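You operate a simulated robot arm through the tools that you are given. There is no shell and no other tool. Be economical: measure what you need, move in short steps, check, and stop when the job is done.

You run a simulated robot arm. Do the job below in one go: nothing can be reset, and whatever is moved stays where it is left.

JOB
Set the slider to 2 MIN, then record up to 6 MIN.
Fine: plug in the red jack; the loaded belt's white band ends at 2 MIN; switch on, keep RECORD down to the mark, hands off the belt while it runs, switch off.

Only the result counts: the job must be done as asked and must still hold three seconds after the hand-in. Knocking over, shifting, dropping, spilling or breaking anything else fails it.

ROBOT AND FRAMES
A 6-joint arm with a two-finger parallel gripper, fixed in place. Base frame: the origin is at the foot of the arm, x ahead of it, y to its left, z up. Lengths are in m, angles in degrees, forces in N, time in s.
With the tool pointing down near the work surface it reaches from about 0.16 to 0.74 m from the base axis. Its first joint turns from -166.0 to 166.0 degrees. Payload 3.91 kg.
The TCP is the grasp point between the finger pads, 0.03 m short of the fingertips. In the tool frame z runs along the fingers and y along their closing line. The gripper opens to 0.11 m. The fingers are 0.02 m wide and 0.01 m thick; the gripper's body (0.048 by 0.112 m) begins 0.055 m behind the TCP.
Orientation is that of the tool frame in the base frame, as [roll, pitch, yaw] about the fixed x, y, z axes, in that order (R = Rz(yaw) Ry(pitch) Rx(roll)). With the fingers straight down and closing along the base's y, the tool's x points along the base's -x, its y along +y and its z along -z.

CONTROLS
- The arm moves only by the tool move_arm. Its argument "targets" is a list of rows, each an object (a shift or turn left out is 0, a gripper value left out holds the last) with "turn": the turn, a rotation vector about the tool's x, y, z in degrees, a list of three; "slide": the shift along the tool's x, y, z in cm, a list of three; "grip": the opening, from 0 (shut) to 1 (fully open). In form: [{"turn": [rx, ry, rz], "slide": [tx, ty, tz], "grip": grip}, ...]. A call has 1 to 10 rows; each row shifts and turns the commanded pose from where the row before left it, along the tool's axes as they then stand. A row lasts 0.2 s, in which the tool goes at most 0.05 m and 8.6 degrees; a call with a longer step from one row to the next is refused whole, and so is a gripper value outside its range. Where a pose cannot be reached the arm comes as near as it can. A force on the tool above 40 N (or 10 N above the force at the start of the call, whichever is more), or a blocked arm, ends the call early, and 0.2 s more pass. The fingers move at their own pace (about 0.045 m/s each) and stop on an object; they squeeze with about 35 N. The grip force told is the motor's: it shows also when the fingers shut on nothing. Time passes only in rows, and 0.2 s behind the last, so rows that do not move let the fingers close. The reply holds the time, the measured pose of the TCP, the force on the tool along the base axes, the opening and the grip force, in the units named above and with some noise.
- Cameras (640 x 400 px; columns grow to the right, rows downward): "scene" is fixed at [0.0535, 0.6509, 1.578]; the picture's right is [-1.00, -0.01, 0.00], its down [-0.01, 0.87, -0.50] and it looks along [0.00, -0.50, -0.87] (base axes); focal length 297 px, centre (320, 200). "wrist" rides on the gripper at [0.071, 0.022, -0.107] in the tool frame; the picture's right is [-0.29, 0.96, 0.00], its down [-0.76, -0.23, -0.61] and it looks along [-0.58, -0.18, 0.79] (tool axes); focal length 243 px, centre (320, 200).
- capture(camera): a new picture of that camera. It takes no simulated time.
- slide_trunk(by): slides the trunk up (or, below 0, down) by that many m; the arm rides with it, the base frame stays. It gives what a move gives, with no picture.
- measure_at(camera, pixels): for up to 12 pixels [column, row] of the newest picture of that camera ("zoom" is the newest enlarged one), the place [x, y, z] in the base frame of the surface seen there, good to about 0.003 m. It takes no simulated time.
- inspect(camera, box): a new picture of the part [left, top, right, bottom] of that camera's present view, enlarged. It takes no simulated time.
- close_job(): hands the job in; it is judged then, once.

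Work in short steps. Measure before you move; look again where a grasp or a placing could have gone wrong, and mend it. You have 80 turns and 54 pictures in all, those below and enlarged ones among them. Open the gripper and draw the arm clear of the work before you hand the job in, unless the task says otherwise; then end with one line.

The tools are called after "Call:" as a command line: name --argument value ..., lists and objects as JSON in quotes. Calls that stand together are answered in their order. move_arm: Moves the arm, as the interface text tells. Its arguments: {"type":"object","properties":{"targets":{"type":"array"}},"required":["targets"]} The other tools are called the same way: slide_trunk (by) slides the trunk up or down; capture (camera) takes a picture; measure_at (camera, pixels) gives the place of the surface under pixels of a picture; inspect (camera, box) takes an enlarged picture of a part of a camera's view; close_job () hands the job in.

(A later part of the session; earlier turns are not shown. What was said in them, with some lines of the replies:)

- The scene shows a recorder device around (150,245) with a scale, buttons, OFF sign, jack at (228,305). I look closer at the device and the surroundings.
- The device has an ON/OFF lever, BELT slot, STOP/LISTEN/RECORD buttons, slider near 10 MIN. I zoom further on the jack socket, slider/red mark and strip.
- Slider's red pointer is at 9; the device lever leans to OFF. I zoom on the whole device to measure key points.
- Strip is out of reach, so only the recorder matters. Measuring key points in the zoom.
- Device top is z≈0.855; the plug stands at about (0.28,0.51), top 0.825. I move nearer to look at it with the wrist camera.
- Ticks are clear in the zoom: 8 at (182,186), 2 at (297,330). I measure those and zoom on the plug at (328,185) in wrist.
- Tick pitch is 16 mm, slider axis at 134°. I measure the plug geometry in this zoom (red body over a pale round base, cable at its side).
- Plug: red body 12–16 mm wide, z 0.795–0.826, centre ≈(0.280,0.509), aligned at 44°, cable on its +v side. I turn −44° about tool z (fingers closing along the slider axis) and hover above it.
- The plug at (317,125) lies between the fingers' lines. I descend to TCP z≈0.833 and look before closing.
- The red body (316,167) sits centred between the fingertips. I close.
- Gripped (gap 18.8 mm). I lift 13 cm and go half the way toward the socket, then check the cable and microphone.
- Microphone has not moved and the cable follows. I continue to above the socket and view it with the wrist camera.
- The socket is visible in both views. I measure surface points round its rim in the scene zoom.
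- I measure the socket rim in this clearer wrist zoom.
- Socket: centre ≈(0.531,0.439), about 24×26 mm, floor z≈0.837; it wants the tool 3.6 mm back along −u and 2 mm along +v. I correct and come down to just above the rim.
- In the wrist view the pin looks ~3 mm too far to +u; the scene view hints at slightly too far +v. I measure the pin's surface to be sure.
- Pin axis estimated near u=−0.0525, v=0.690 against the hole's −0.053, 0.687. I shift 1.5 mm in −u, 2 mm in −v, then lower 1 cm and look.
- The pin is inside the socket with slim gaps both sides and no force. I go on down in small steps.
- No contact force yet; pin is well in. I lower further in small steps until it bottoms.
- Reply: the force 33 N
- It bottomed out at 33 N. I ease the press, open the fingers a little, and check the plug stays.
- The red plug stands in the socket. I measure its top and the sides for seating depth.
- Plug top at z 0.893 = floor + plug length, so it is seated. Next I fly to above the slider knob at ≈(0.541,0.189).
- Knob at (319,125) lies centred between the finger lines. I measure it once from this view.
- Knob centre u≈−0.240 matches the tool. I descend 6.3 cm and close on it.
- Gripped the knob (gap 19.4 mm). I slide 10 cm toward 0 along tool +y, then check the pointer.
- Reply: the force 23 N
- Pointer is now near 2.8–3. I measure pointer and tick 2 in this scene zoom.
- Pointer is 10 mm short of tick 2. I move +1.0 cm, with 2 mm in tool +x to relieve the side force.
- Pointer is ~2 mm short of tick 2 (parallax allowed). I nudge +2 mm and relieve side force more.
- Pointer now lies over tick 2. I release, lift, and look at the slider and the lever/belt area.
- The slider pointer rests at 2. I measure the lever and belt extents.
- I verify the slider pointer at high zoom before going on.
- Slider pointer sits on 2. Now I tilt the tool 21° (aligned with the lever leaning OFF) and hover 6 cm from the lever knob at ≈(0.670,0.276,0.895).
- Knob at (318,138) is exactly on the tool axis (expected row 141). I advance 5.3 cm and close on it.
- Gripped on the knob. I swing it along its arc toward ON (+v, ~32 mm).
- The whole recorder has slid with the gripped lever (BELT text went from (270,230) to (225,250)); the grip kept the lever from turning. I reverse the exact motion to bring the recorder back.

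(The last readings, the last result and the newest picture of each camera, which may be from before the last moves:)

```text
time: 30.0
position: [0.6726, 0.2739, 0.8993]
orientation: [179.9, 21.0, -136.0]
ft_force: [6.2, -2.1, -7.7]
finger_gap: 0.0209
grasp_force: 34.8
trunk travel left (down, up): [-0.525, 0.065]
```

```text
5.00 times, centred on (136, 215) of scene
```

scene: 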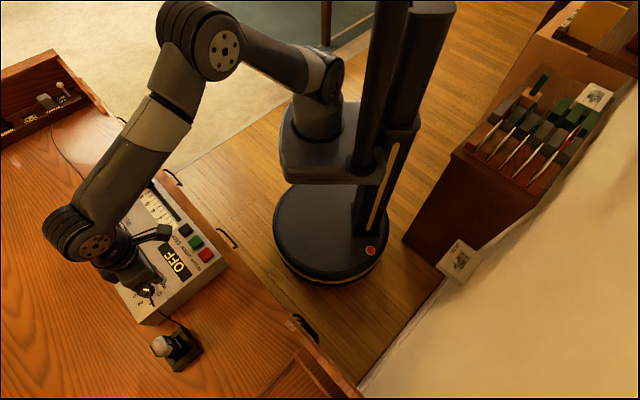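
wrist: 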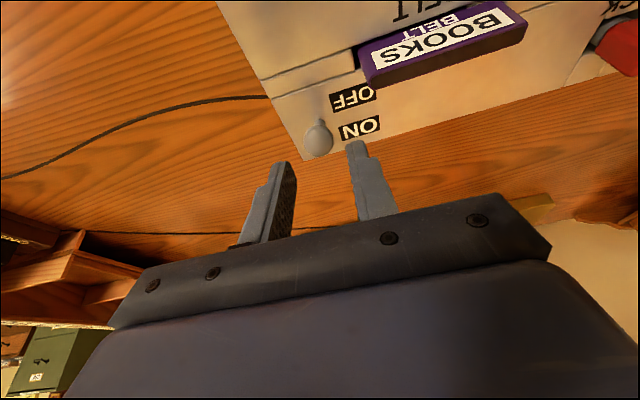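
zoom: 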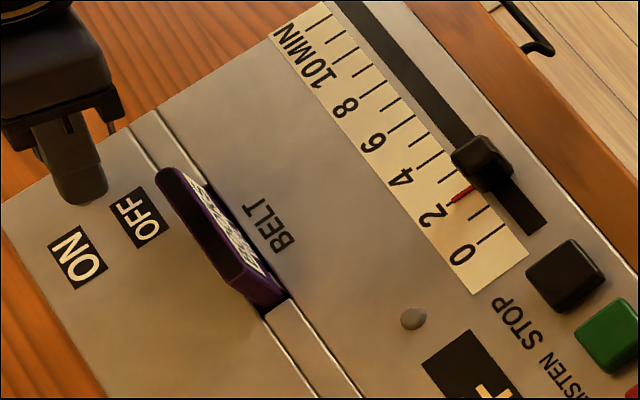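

The recorder is back within ~2 mm. Gripping locks the lever, so I let go, back off along the lever, close the fingers and place them on the OFF side of the knob for a plain push.

Call:
move_arm --targets '[{"grip": 0.4}, {}, {}, {"slide": [0, 0, -3]}, {"slide": [0, 0, -3], "grip": 0}, {"slide": [3.2, 0, 0]}, {}, {"slide": [0, 0, 1.7]}, {"slide": [0, 0, 1.6]}, {}]'

Call:
capture --camera "wrist"

```text
time: 32.2
position: [0.6396, 0.2453, 0.9142]
orientation: [180.0, 21.0, -136.1]
ft_force: [0.7, -0.7, 0.0]
finger_gap: 0.0001
grasp_force: 35.4
trunk travel left (down, up): [-0.525, 0.065]
```

```text
12 pictures are left
```

wrist: 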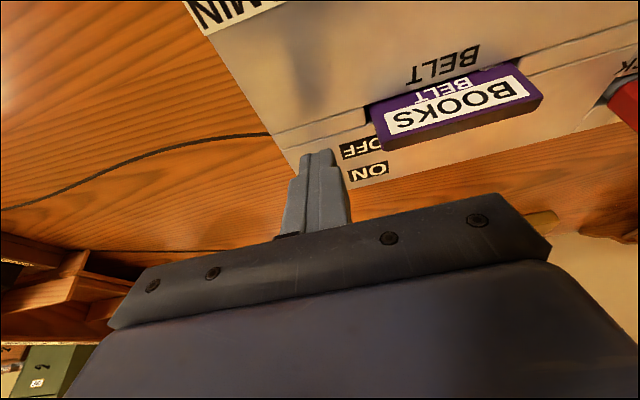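

Closed fingers stand on the OFF side of the knob. I push +v in 5 mm steps, 3.5 cm in all.

Call:
move_arm --targets '[{"slide": [-0.467, 0, 0.18]}, {"slide": [-0.467, 0, 0.18]}, {"slide": [-0.467, 0, 0.18]}, {"slide": [-0.467, 0, 0.18]}, {"slide": [-0.467, 0, 0.18]}, {"slide": [-0.467, 0, 0.18]}, {"slide": [-0.467, 0, 0.18]}, {}]'

Call:
inspect --camera "scene" --box '[72, 175, 200, 255]'

```text
time: 34.0
position: [0.6675, 0.2708, 0.9152]
orientation: [180.0, 21.0, -136.0]
ft_force: [-0.7, -0.7, 0.8]
finger_gap: 0.0
grasp_force: 35.4
trunk travel left (down, up): [-0.525, 0.065]
```

```text
5.00 times, centred on (136, 215) of scene
```

zoom: 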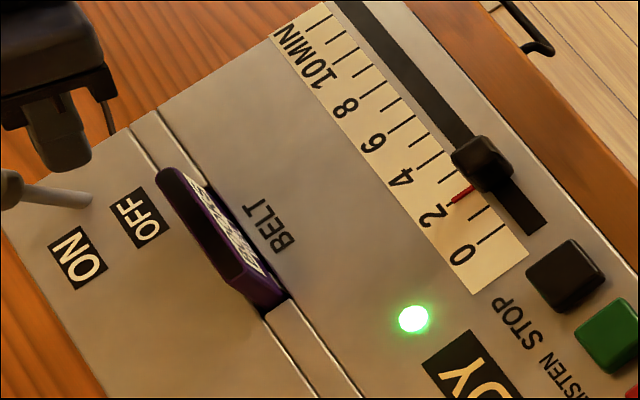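

The lever flipped to ON: green lamp, display READY, recorder unmoved, pointer still at 2. I measure the lever's ON position and the belt for later.

Call:
measure_at --camera "zoom" --pixels '[[12, 188], [6, 180], [18, 195], [40, 192], [80, 200], [8, 200], [462, 195], [571, 270], [605, 325], [638, 380]]'

```text
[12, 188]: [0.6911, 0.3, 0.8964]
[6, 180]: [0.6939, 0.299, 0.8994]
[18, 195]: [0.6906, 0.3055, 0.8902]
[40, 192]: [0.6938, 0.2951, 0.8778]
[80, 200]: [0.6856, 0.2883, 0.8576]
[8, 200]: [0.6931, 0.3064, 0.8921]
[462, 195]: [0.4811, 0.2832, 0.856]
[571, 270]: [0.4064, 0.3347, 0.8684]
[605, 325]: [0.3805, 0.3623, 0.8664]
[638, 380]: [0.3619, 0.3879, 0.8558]
```

ON lever knob is near (0.696,0.299,0.892). Now I back off, stand the tool upright again and travel toward the RECORD button at ≈(0.344,0.400).

Call:
move_arm --targets '[{"slide": [1.5, 0, 0]}, {"slide": [0, 0, -3]}, {"slide": [0, 0, -3]}, {"turn": [0, 7, 0]}, {"turn": [0, 7, 0]}, {"turn": [0, 7, 0]}, {"slide": [1.34, 3.96, 0]}, {"slide": [1.34, 3.96, 0]}, {"slide": [1.34, 3.96, 0]}, {"slide": [1.34, 3.96, 0]}]'

Call:
move_arm --targets '[{"slide": [1.34, 3.96, 0]}, {"slide": [1.34, 3.96, 0]}, {"slide": [1.34, 3.96, 0]}, {"slide": [1.34, 3.96, 0]}, {}]'

Call:
capture --camera "wrist"

```text
time: 36.2
position: [0.4912, 0.3215, 0.9686]
orientation: [180.0, 0.0, -136.0]
ft_force: [0.8, 0.2, 0.7]
finger_gap: 0.0
grasp_force: 35.2
trunk travel left (down, up): [-0.525, 0.065]
```

```text
time: 37.4
position: [0.3425, 0.3987, 0.9665]
orientation: [-180.0, -0.1, -136.1]
ft_force: [-0.1, -0.2, 0.3]
finger_gap: 0.0
grasp_force: 34.8
trunk travel left (down, up): [-0.525, 0.065]
```

```text
10 pictures are left
```

wrist: 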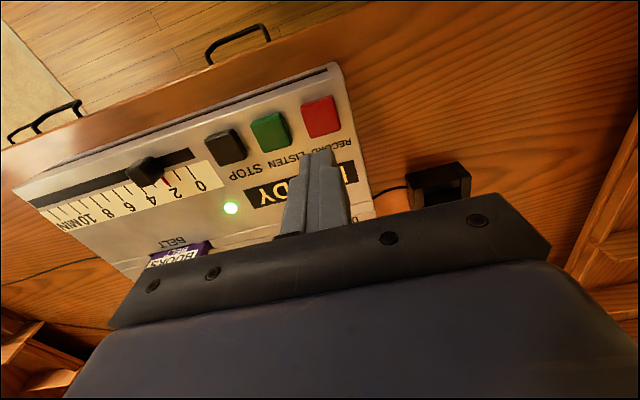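

The scale and pointer are visible here at (160,180), so I can watch while pressing. I measure the red button at (321,117).

Call:
measure_at --camera "wrist" --pixels '[[320, 112], [305, 108], [335, 122], [318, 100], [323, 126], [328, 102], [312, 130], [270, 130], [227, 148], [160, 180]]'

```text
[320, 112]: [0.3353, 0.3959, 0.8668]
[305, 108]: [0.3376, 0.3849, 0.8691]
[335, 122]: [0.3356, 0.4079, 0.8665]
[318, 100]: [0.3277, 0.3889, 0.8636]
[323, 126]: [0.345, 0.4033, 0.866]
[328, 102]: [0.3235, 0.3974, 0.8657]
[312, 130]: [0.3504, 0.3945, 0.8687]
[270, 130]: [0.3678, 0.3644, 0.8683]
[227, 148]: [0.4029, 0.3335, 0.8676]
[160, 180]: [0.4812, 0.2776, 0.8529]
```

Button centre ≈(0.338,0.397), top z 0.868. I shift 4 mm and come down to just above it.

Call:
move_arm --targets '[{"slide": [0.4, 0, 2]}, {"slide": [0, 0, 2.2]}, {"slide": [0, 0, 2.0]}, {}]'

```text
time: 38.4
position: [0.3413, 0.3959, 0.903]
orientation: [-180.0, 0.0, -136.0]
ft_force: [-0.1, 0.4, -0.4]
finger_gap: 0.0
grasp_force: 35.3
trunk travel left (down, up): [-0.525, 0.065]
```

Tips are ~5 mm above the button. I press down 1.1 cm in one go and look at the display and pointer.

Call:
move_arm --targets '[{"slide": [0, 0, 0.6]}, {"slide": [0, 0, 0.5]}]'

Call:
inspect --camera "wrist" --box '[30, 130, 350, 330]'

```text
time: 39.0
position: [0.3412, 0.3952, 0.8921]
orientation: [-180.0, -0.1, -136.0]
ft_force: [-0.4, 1.1, 2.6]
finger_gap: 0.0
grasp_force: 35.1
trunk travel left (down, up): [-0.525, 0.065]
```

```text
2.00 times, centred on (190, 230) of wrist
```

zoom: 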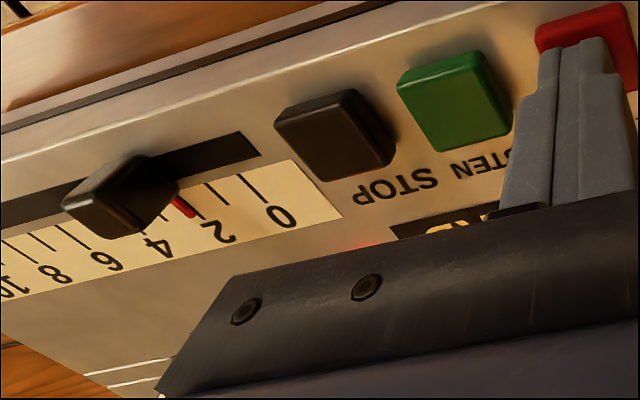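

Red glow appears at (365,245) and the button is down; pointer about 2. I hold for about 1 s more and check the rate.

Call:
move_arm --targets '[{"slide": [0, 0, 0.1]}, {}, {}, {}]'

Call:
inspect --camera "wrist" --box '[30, 190, 190, 290]'

```text
time: 40.0
position: [0.3409, 0.3958, 0.8907]
orientation: [-180.0, 0.1, -136.0]
ft_force: [1.5, -1.6, 6.6]
finger_gap: 0.0001
grasp_force: 34.8
trunk travel left (down, up): [-0.525, 0.065]
```

```text
4.00 times, centred on (110, 240) of wrist
```

zoom: 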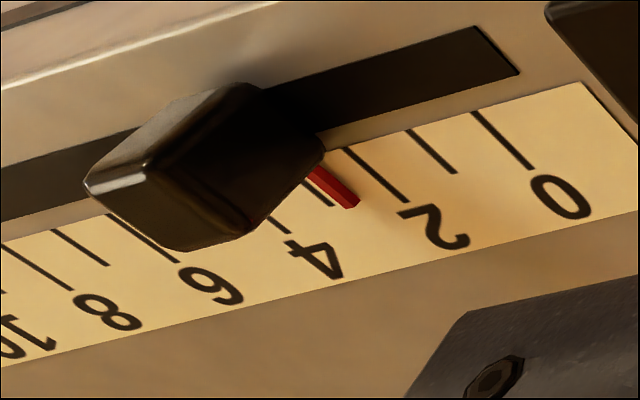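

Pointer is now ~2.6 after ~1.2 s, so about 0.5 min/s. I keep holding 4 s more (two calls) and re-check.

Call:
move_arm --targets '[{}, {}, {}, {}, {}, {}, {}, {}, {}]'

Call:
inspect --camera "wrist" --box '[30, 190, 190, 290]'

```text
time: 42.0
position: [0.3418, 0.3972, 0.8905]
orientation: [179.9, 0.0, -136.0]
ft_force: [1.5, 0.0, 7.5]
finger_gap: 0.0
grasp_force: 34.7
trunk travel left (down, up): [-0.525, 0.065]
```

```text
4.00 times, centred on (110, 240) of wrist
```

zoom: 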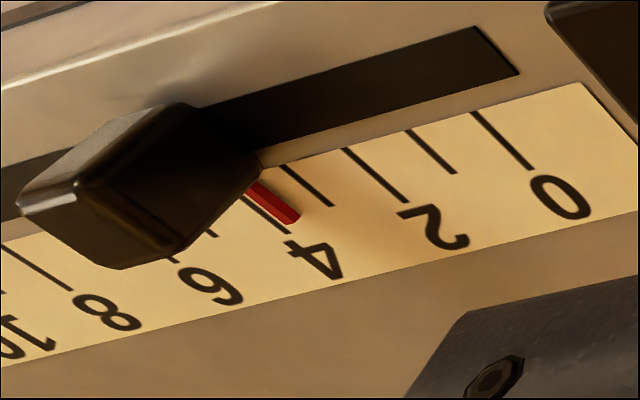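

Pointer moved ~0.96 min in 2.0 s (now ≈3.6). I hold 4 s more, expecting about 5.5, then look.

Call:
move_arm --targets '[{}, {}, {}, {}, {}, {}, {}, {}, {}]'

Call:
move_arm --targets '[{}, {}, {}, {}, {}, {}, {}]'

Call:
inspect --camera "wrist" --box '[0, 190, 160, 290]'

```text
time: 44.0
position: [0.3413, 0.3953, 0.8917]
orientation: [180.0, 0.0, -136.0]
ft_force: [1.1, 0.6, 6.3]
finger_gap: 0.0
grasp_force: 34.1
trunk travel left (down, up): [-0.525, 0.065]
```

```text
time: 45.6
position: [0.3401, 0.3953, 0.8916]
orientation: [179.9, 0.0, -135.9]
ft_force: [0.6, -0.2, 5.7]
finger_gap: 0.0
grasp_force: 34.7
trunk travel left (down, up): [-0.525, 0.065]
```

```text
4.00 times, centred on (80, 240) of wrist
```

zoom: 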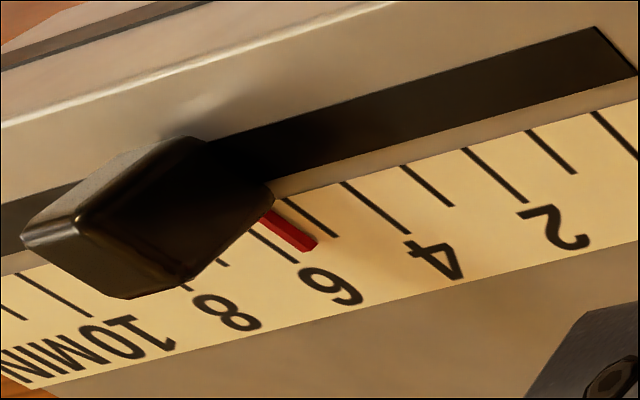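

Apparent 5.5 (true ≈5.43 after parallax), rate ≈0.5 min/s; 6 is reached about 1.15 s from now. I hold five rows more (1.0 s) and then lift quickly.

Call:
move_arm --targets '[{}, {}, {}, {}, {}, {"slide": [0, 0, -3]}, {"slide": [0, 0, -4]}, {"slide": [0, 0, -3]}]'

Call:
inspect --camera "wrist" --box '[30, 90, 350, 290]'

```text
time: 47.4
position: [0.3423, 0.3967, 0.9908]
orientation: [-180.0, 0.0, -136.0]
ft_force: [0.4, 0.0, -0.4]
finger_gap: 0.0001
grasp_force: 35.0
trunk travel left (down, up): [-0.525, 0.065]
```

```text
2.00 times, centred on (190, 190) of wrist
```

zoom: 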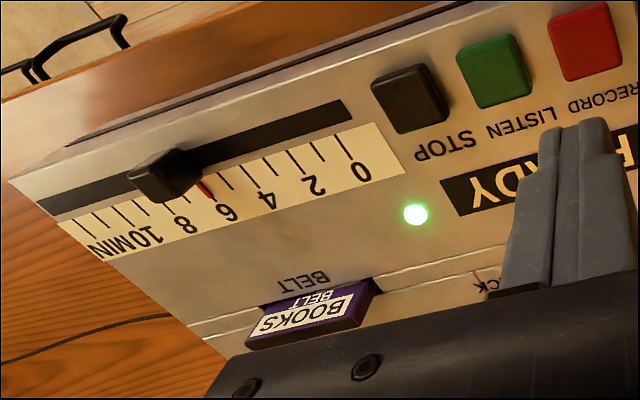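

RECORD released: display READY, pointer about 6. Now I tilt −30° and travel to the far (ON) side of the lever for switching off.

Call:
move_arm --targets '[{"turn": [0, -7.5, 0]}, {"turn": [0, -7.5, 0]}, {"turn": [0, -7.5, 0]}, {"turn": [0, -7.5, 0]}, {"slide": [-1.75, -3.95, 1.39]}, {"slide": [-1.75, -3.95, 1.39]}, {"slide": [-1.75, -3.95, 1.39]}, {"slide": [-1.75, -3.95, 1.39]}, {"slide": [-1.75, -3.95, 1.39]}, {"slide": [-1.75, -3.95, 1.39]}]'

Call:
move_arm --targets '[{"slide": [-1.75, -3.95, 1.39]}, {"slide": [-1.75, -3.95, 1.39]}, {}, {}]'

Call:
capture --camera "wrist"

```text
time: 49.6
position: [0.6033, 0.3176, 0.9708]
orientation: [-180.0, 30.1, -135.9]
ft_force: [-0.3, 0.0, 0.5]
finger_gap: 0.0
grasp_force: 34.7
trunk travel left (down, up): [-0.525, 0.065]
```

```text
time: 50.6
position: [0.6887, 0.2929, 0.9646]
orientation: [-180.0, 30.0, -136.0]
ft_force: [0.3, -0.8, 0.3]
finger_gap: 0.0002
grasp_force: 35.4
trunk travel left (down, up): [-0.525, 0.065]
```

```text
4 pictures are left
```

wrist: 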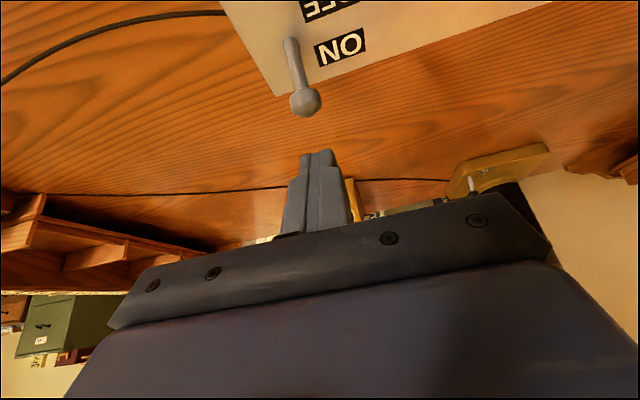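

The knob at (305,101) is ~3 cm to the near side of the finger axis and centred in u, as planned. I advance 6 cm along the fingers and read the pose.

Call:
move_arm --targets '[{"slide": [0, 0, 2]}, {"slide": [0, 0, 2]}, {"slide": [0, 0, 2]}, {}]'

```text
time: 51.6
position: [0.7108, 0.3125, 0.9119]
orientation: [180.0, 29.9, -136.0]
ft_force: [-0.9, -0.2, 0.0]
finger_gap: 0.0001
grasp_force: 35.3
trunk travel left (down, up): [-0.525, 0.065]
```

Pose reached with no contact. I push toward OFF (−v) in 5 mm steps, 3.5 cm.

Call:
move_arm --targets '[{"slide": [0.433, 0, -0.25]}, {"slide": [0.433, 0, -0.25]}, {"slide": [0.433, 0, -0.25]}, {"slide": [0.433, 0, -0.25]}, {"slide": [0.433, 0, -0.25]}, {"slide": [0.433, 0, -0.25]}, {"slide": [0.433, 0, -0.25]}, {}]'

Call:
inspect --camera "scene" --box '[72, 175, 200, 255]'

```text
time: 53.4
position: [0.6838, 0.2879, 0.9135]
orientation: [180.0, 30.0, -136.0]
ft_force: [-0.3, 1.1, -0.7]
finger_gap: 0.0001
grasp_force: 34.7
trunk travel left (down, up): [-0.525, 0.065]
```

```text
5.00 times, centred on (136, 215) of scene
```

zoom: 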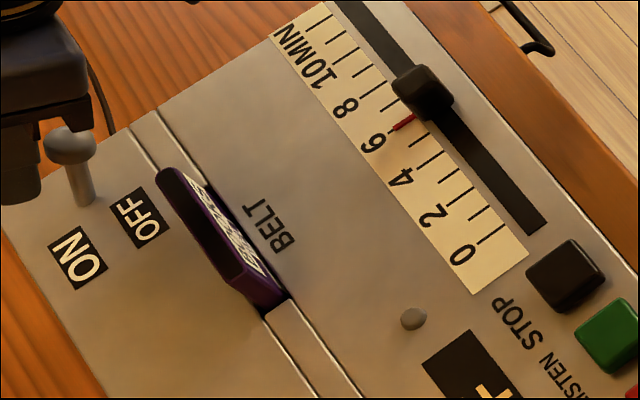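

The lever is at OFF, lamp dark, recorder unmoved, pointer at about 6. I withdraw along the finger axis, straighten and rise, then check the pointer closely.

Call:
move_arm --targets '[{"slide": [-0.8, 0, 0]}, {"slide": [0, 0, -3.5]}, {"slide": [0, 0, -4]}, {"slide": [0, 0, -4]}, {"turn": [0, 7.5, 0]}, {"turn": [0, 7.5, 0]}, {"turn": [0, 7.5, 0]}, {"turn": [0, 7.5, 0], "grip": 0.6}, {"slide": [1, -3, -3]}, {"slide": [1, -3, -3]}]'

Call:
inspect --camera "scene" --box '[128, 180, 176, 210]'

```text
time: 55.6
position: [0.6734, 0.1961, 1.0769]
orientation: [-179.9, 0.0, -136.0]
ft_force: [-0.5, -0.3, 1.0]
finger_gap: 0.0662
grasp_force: 0.3
trunk travel left (down, up): [-0.525, 0.065]
```

```text
13.33 times, centred on (152, 195) of scene
```

zoom: 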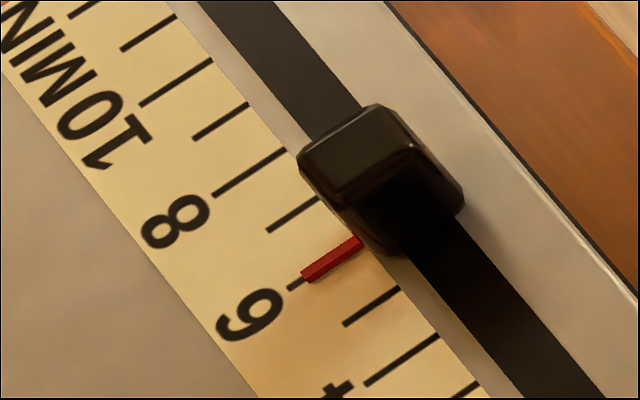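

The pointer lies on tick 6. One full picture to confirm plug, microphone and arm clearance.

Call:
capture --camera "scene"

```text
1 pictures are left
```

scene: 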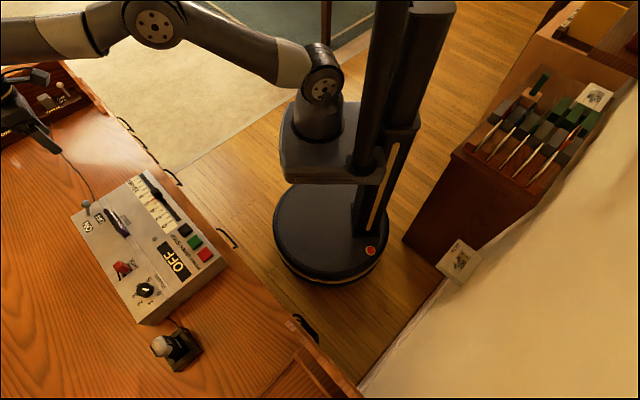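

Display reads OFF, the red plug is in its socket, the microphone is where it was, and the arm is clear with the gripper open. I hand in.

Call:
close_job

```text
The job is handed in.
```

The job is handed in: red jack plugged in, slider set to 2 MIN, recorded to 6 MIN with RECORD held throughout, then switched off. My first try at the switch slid the recorder about 3 cm; I moved it back to within about 2 mm before recording.
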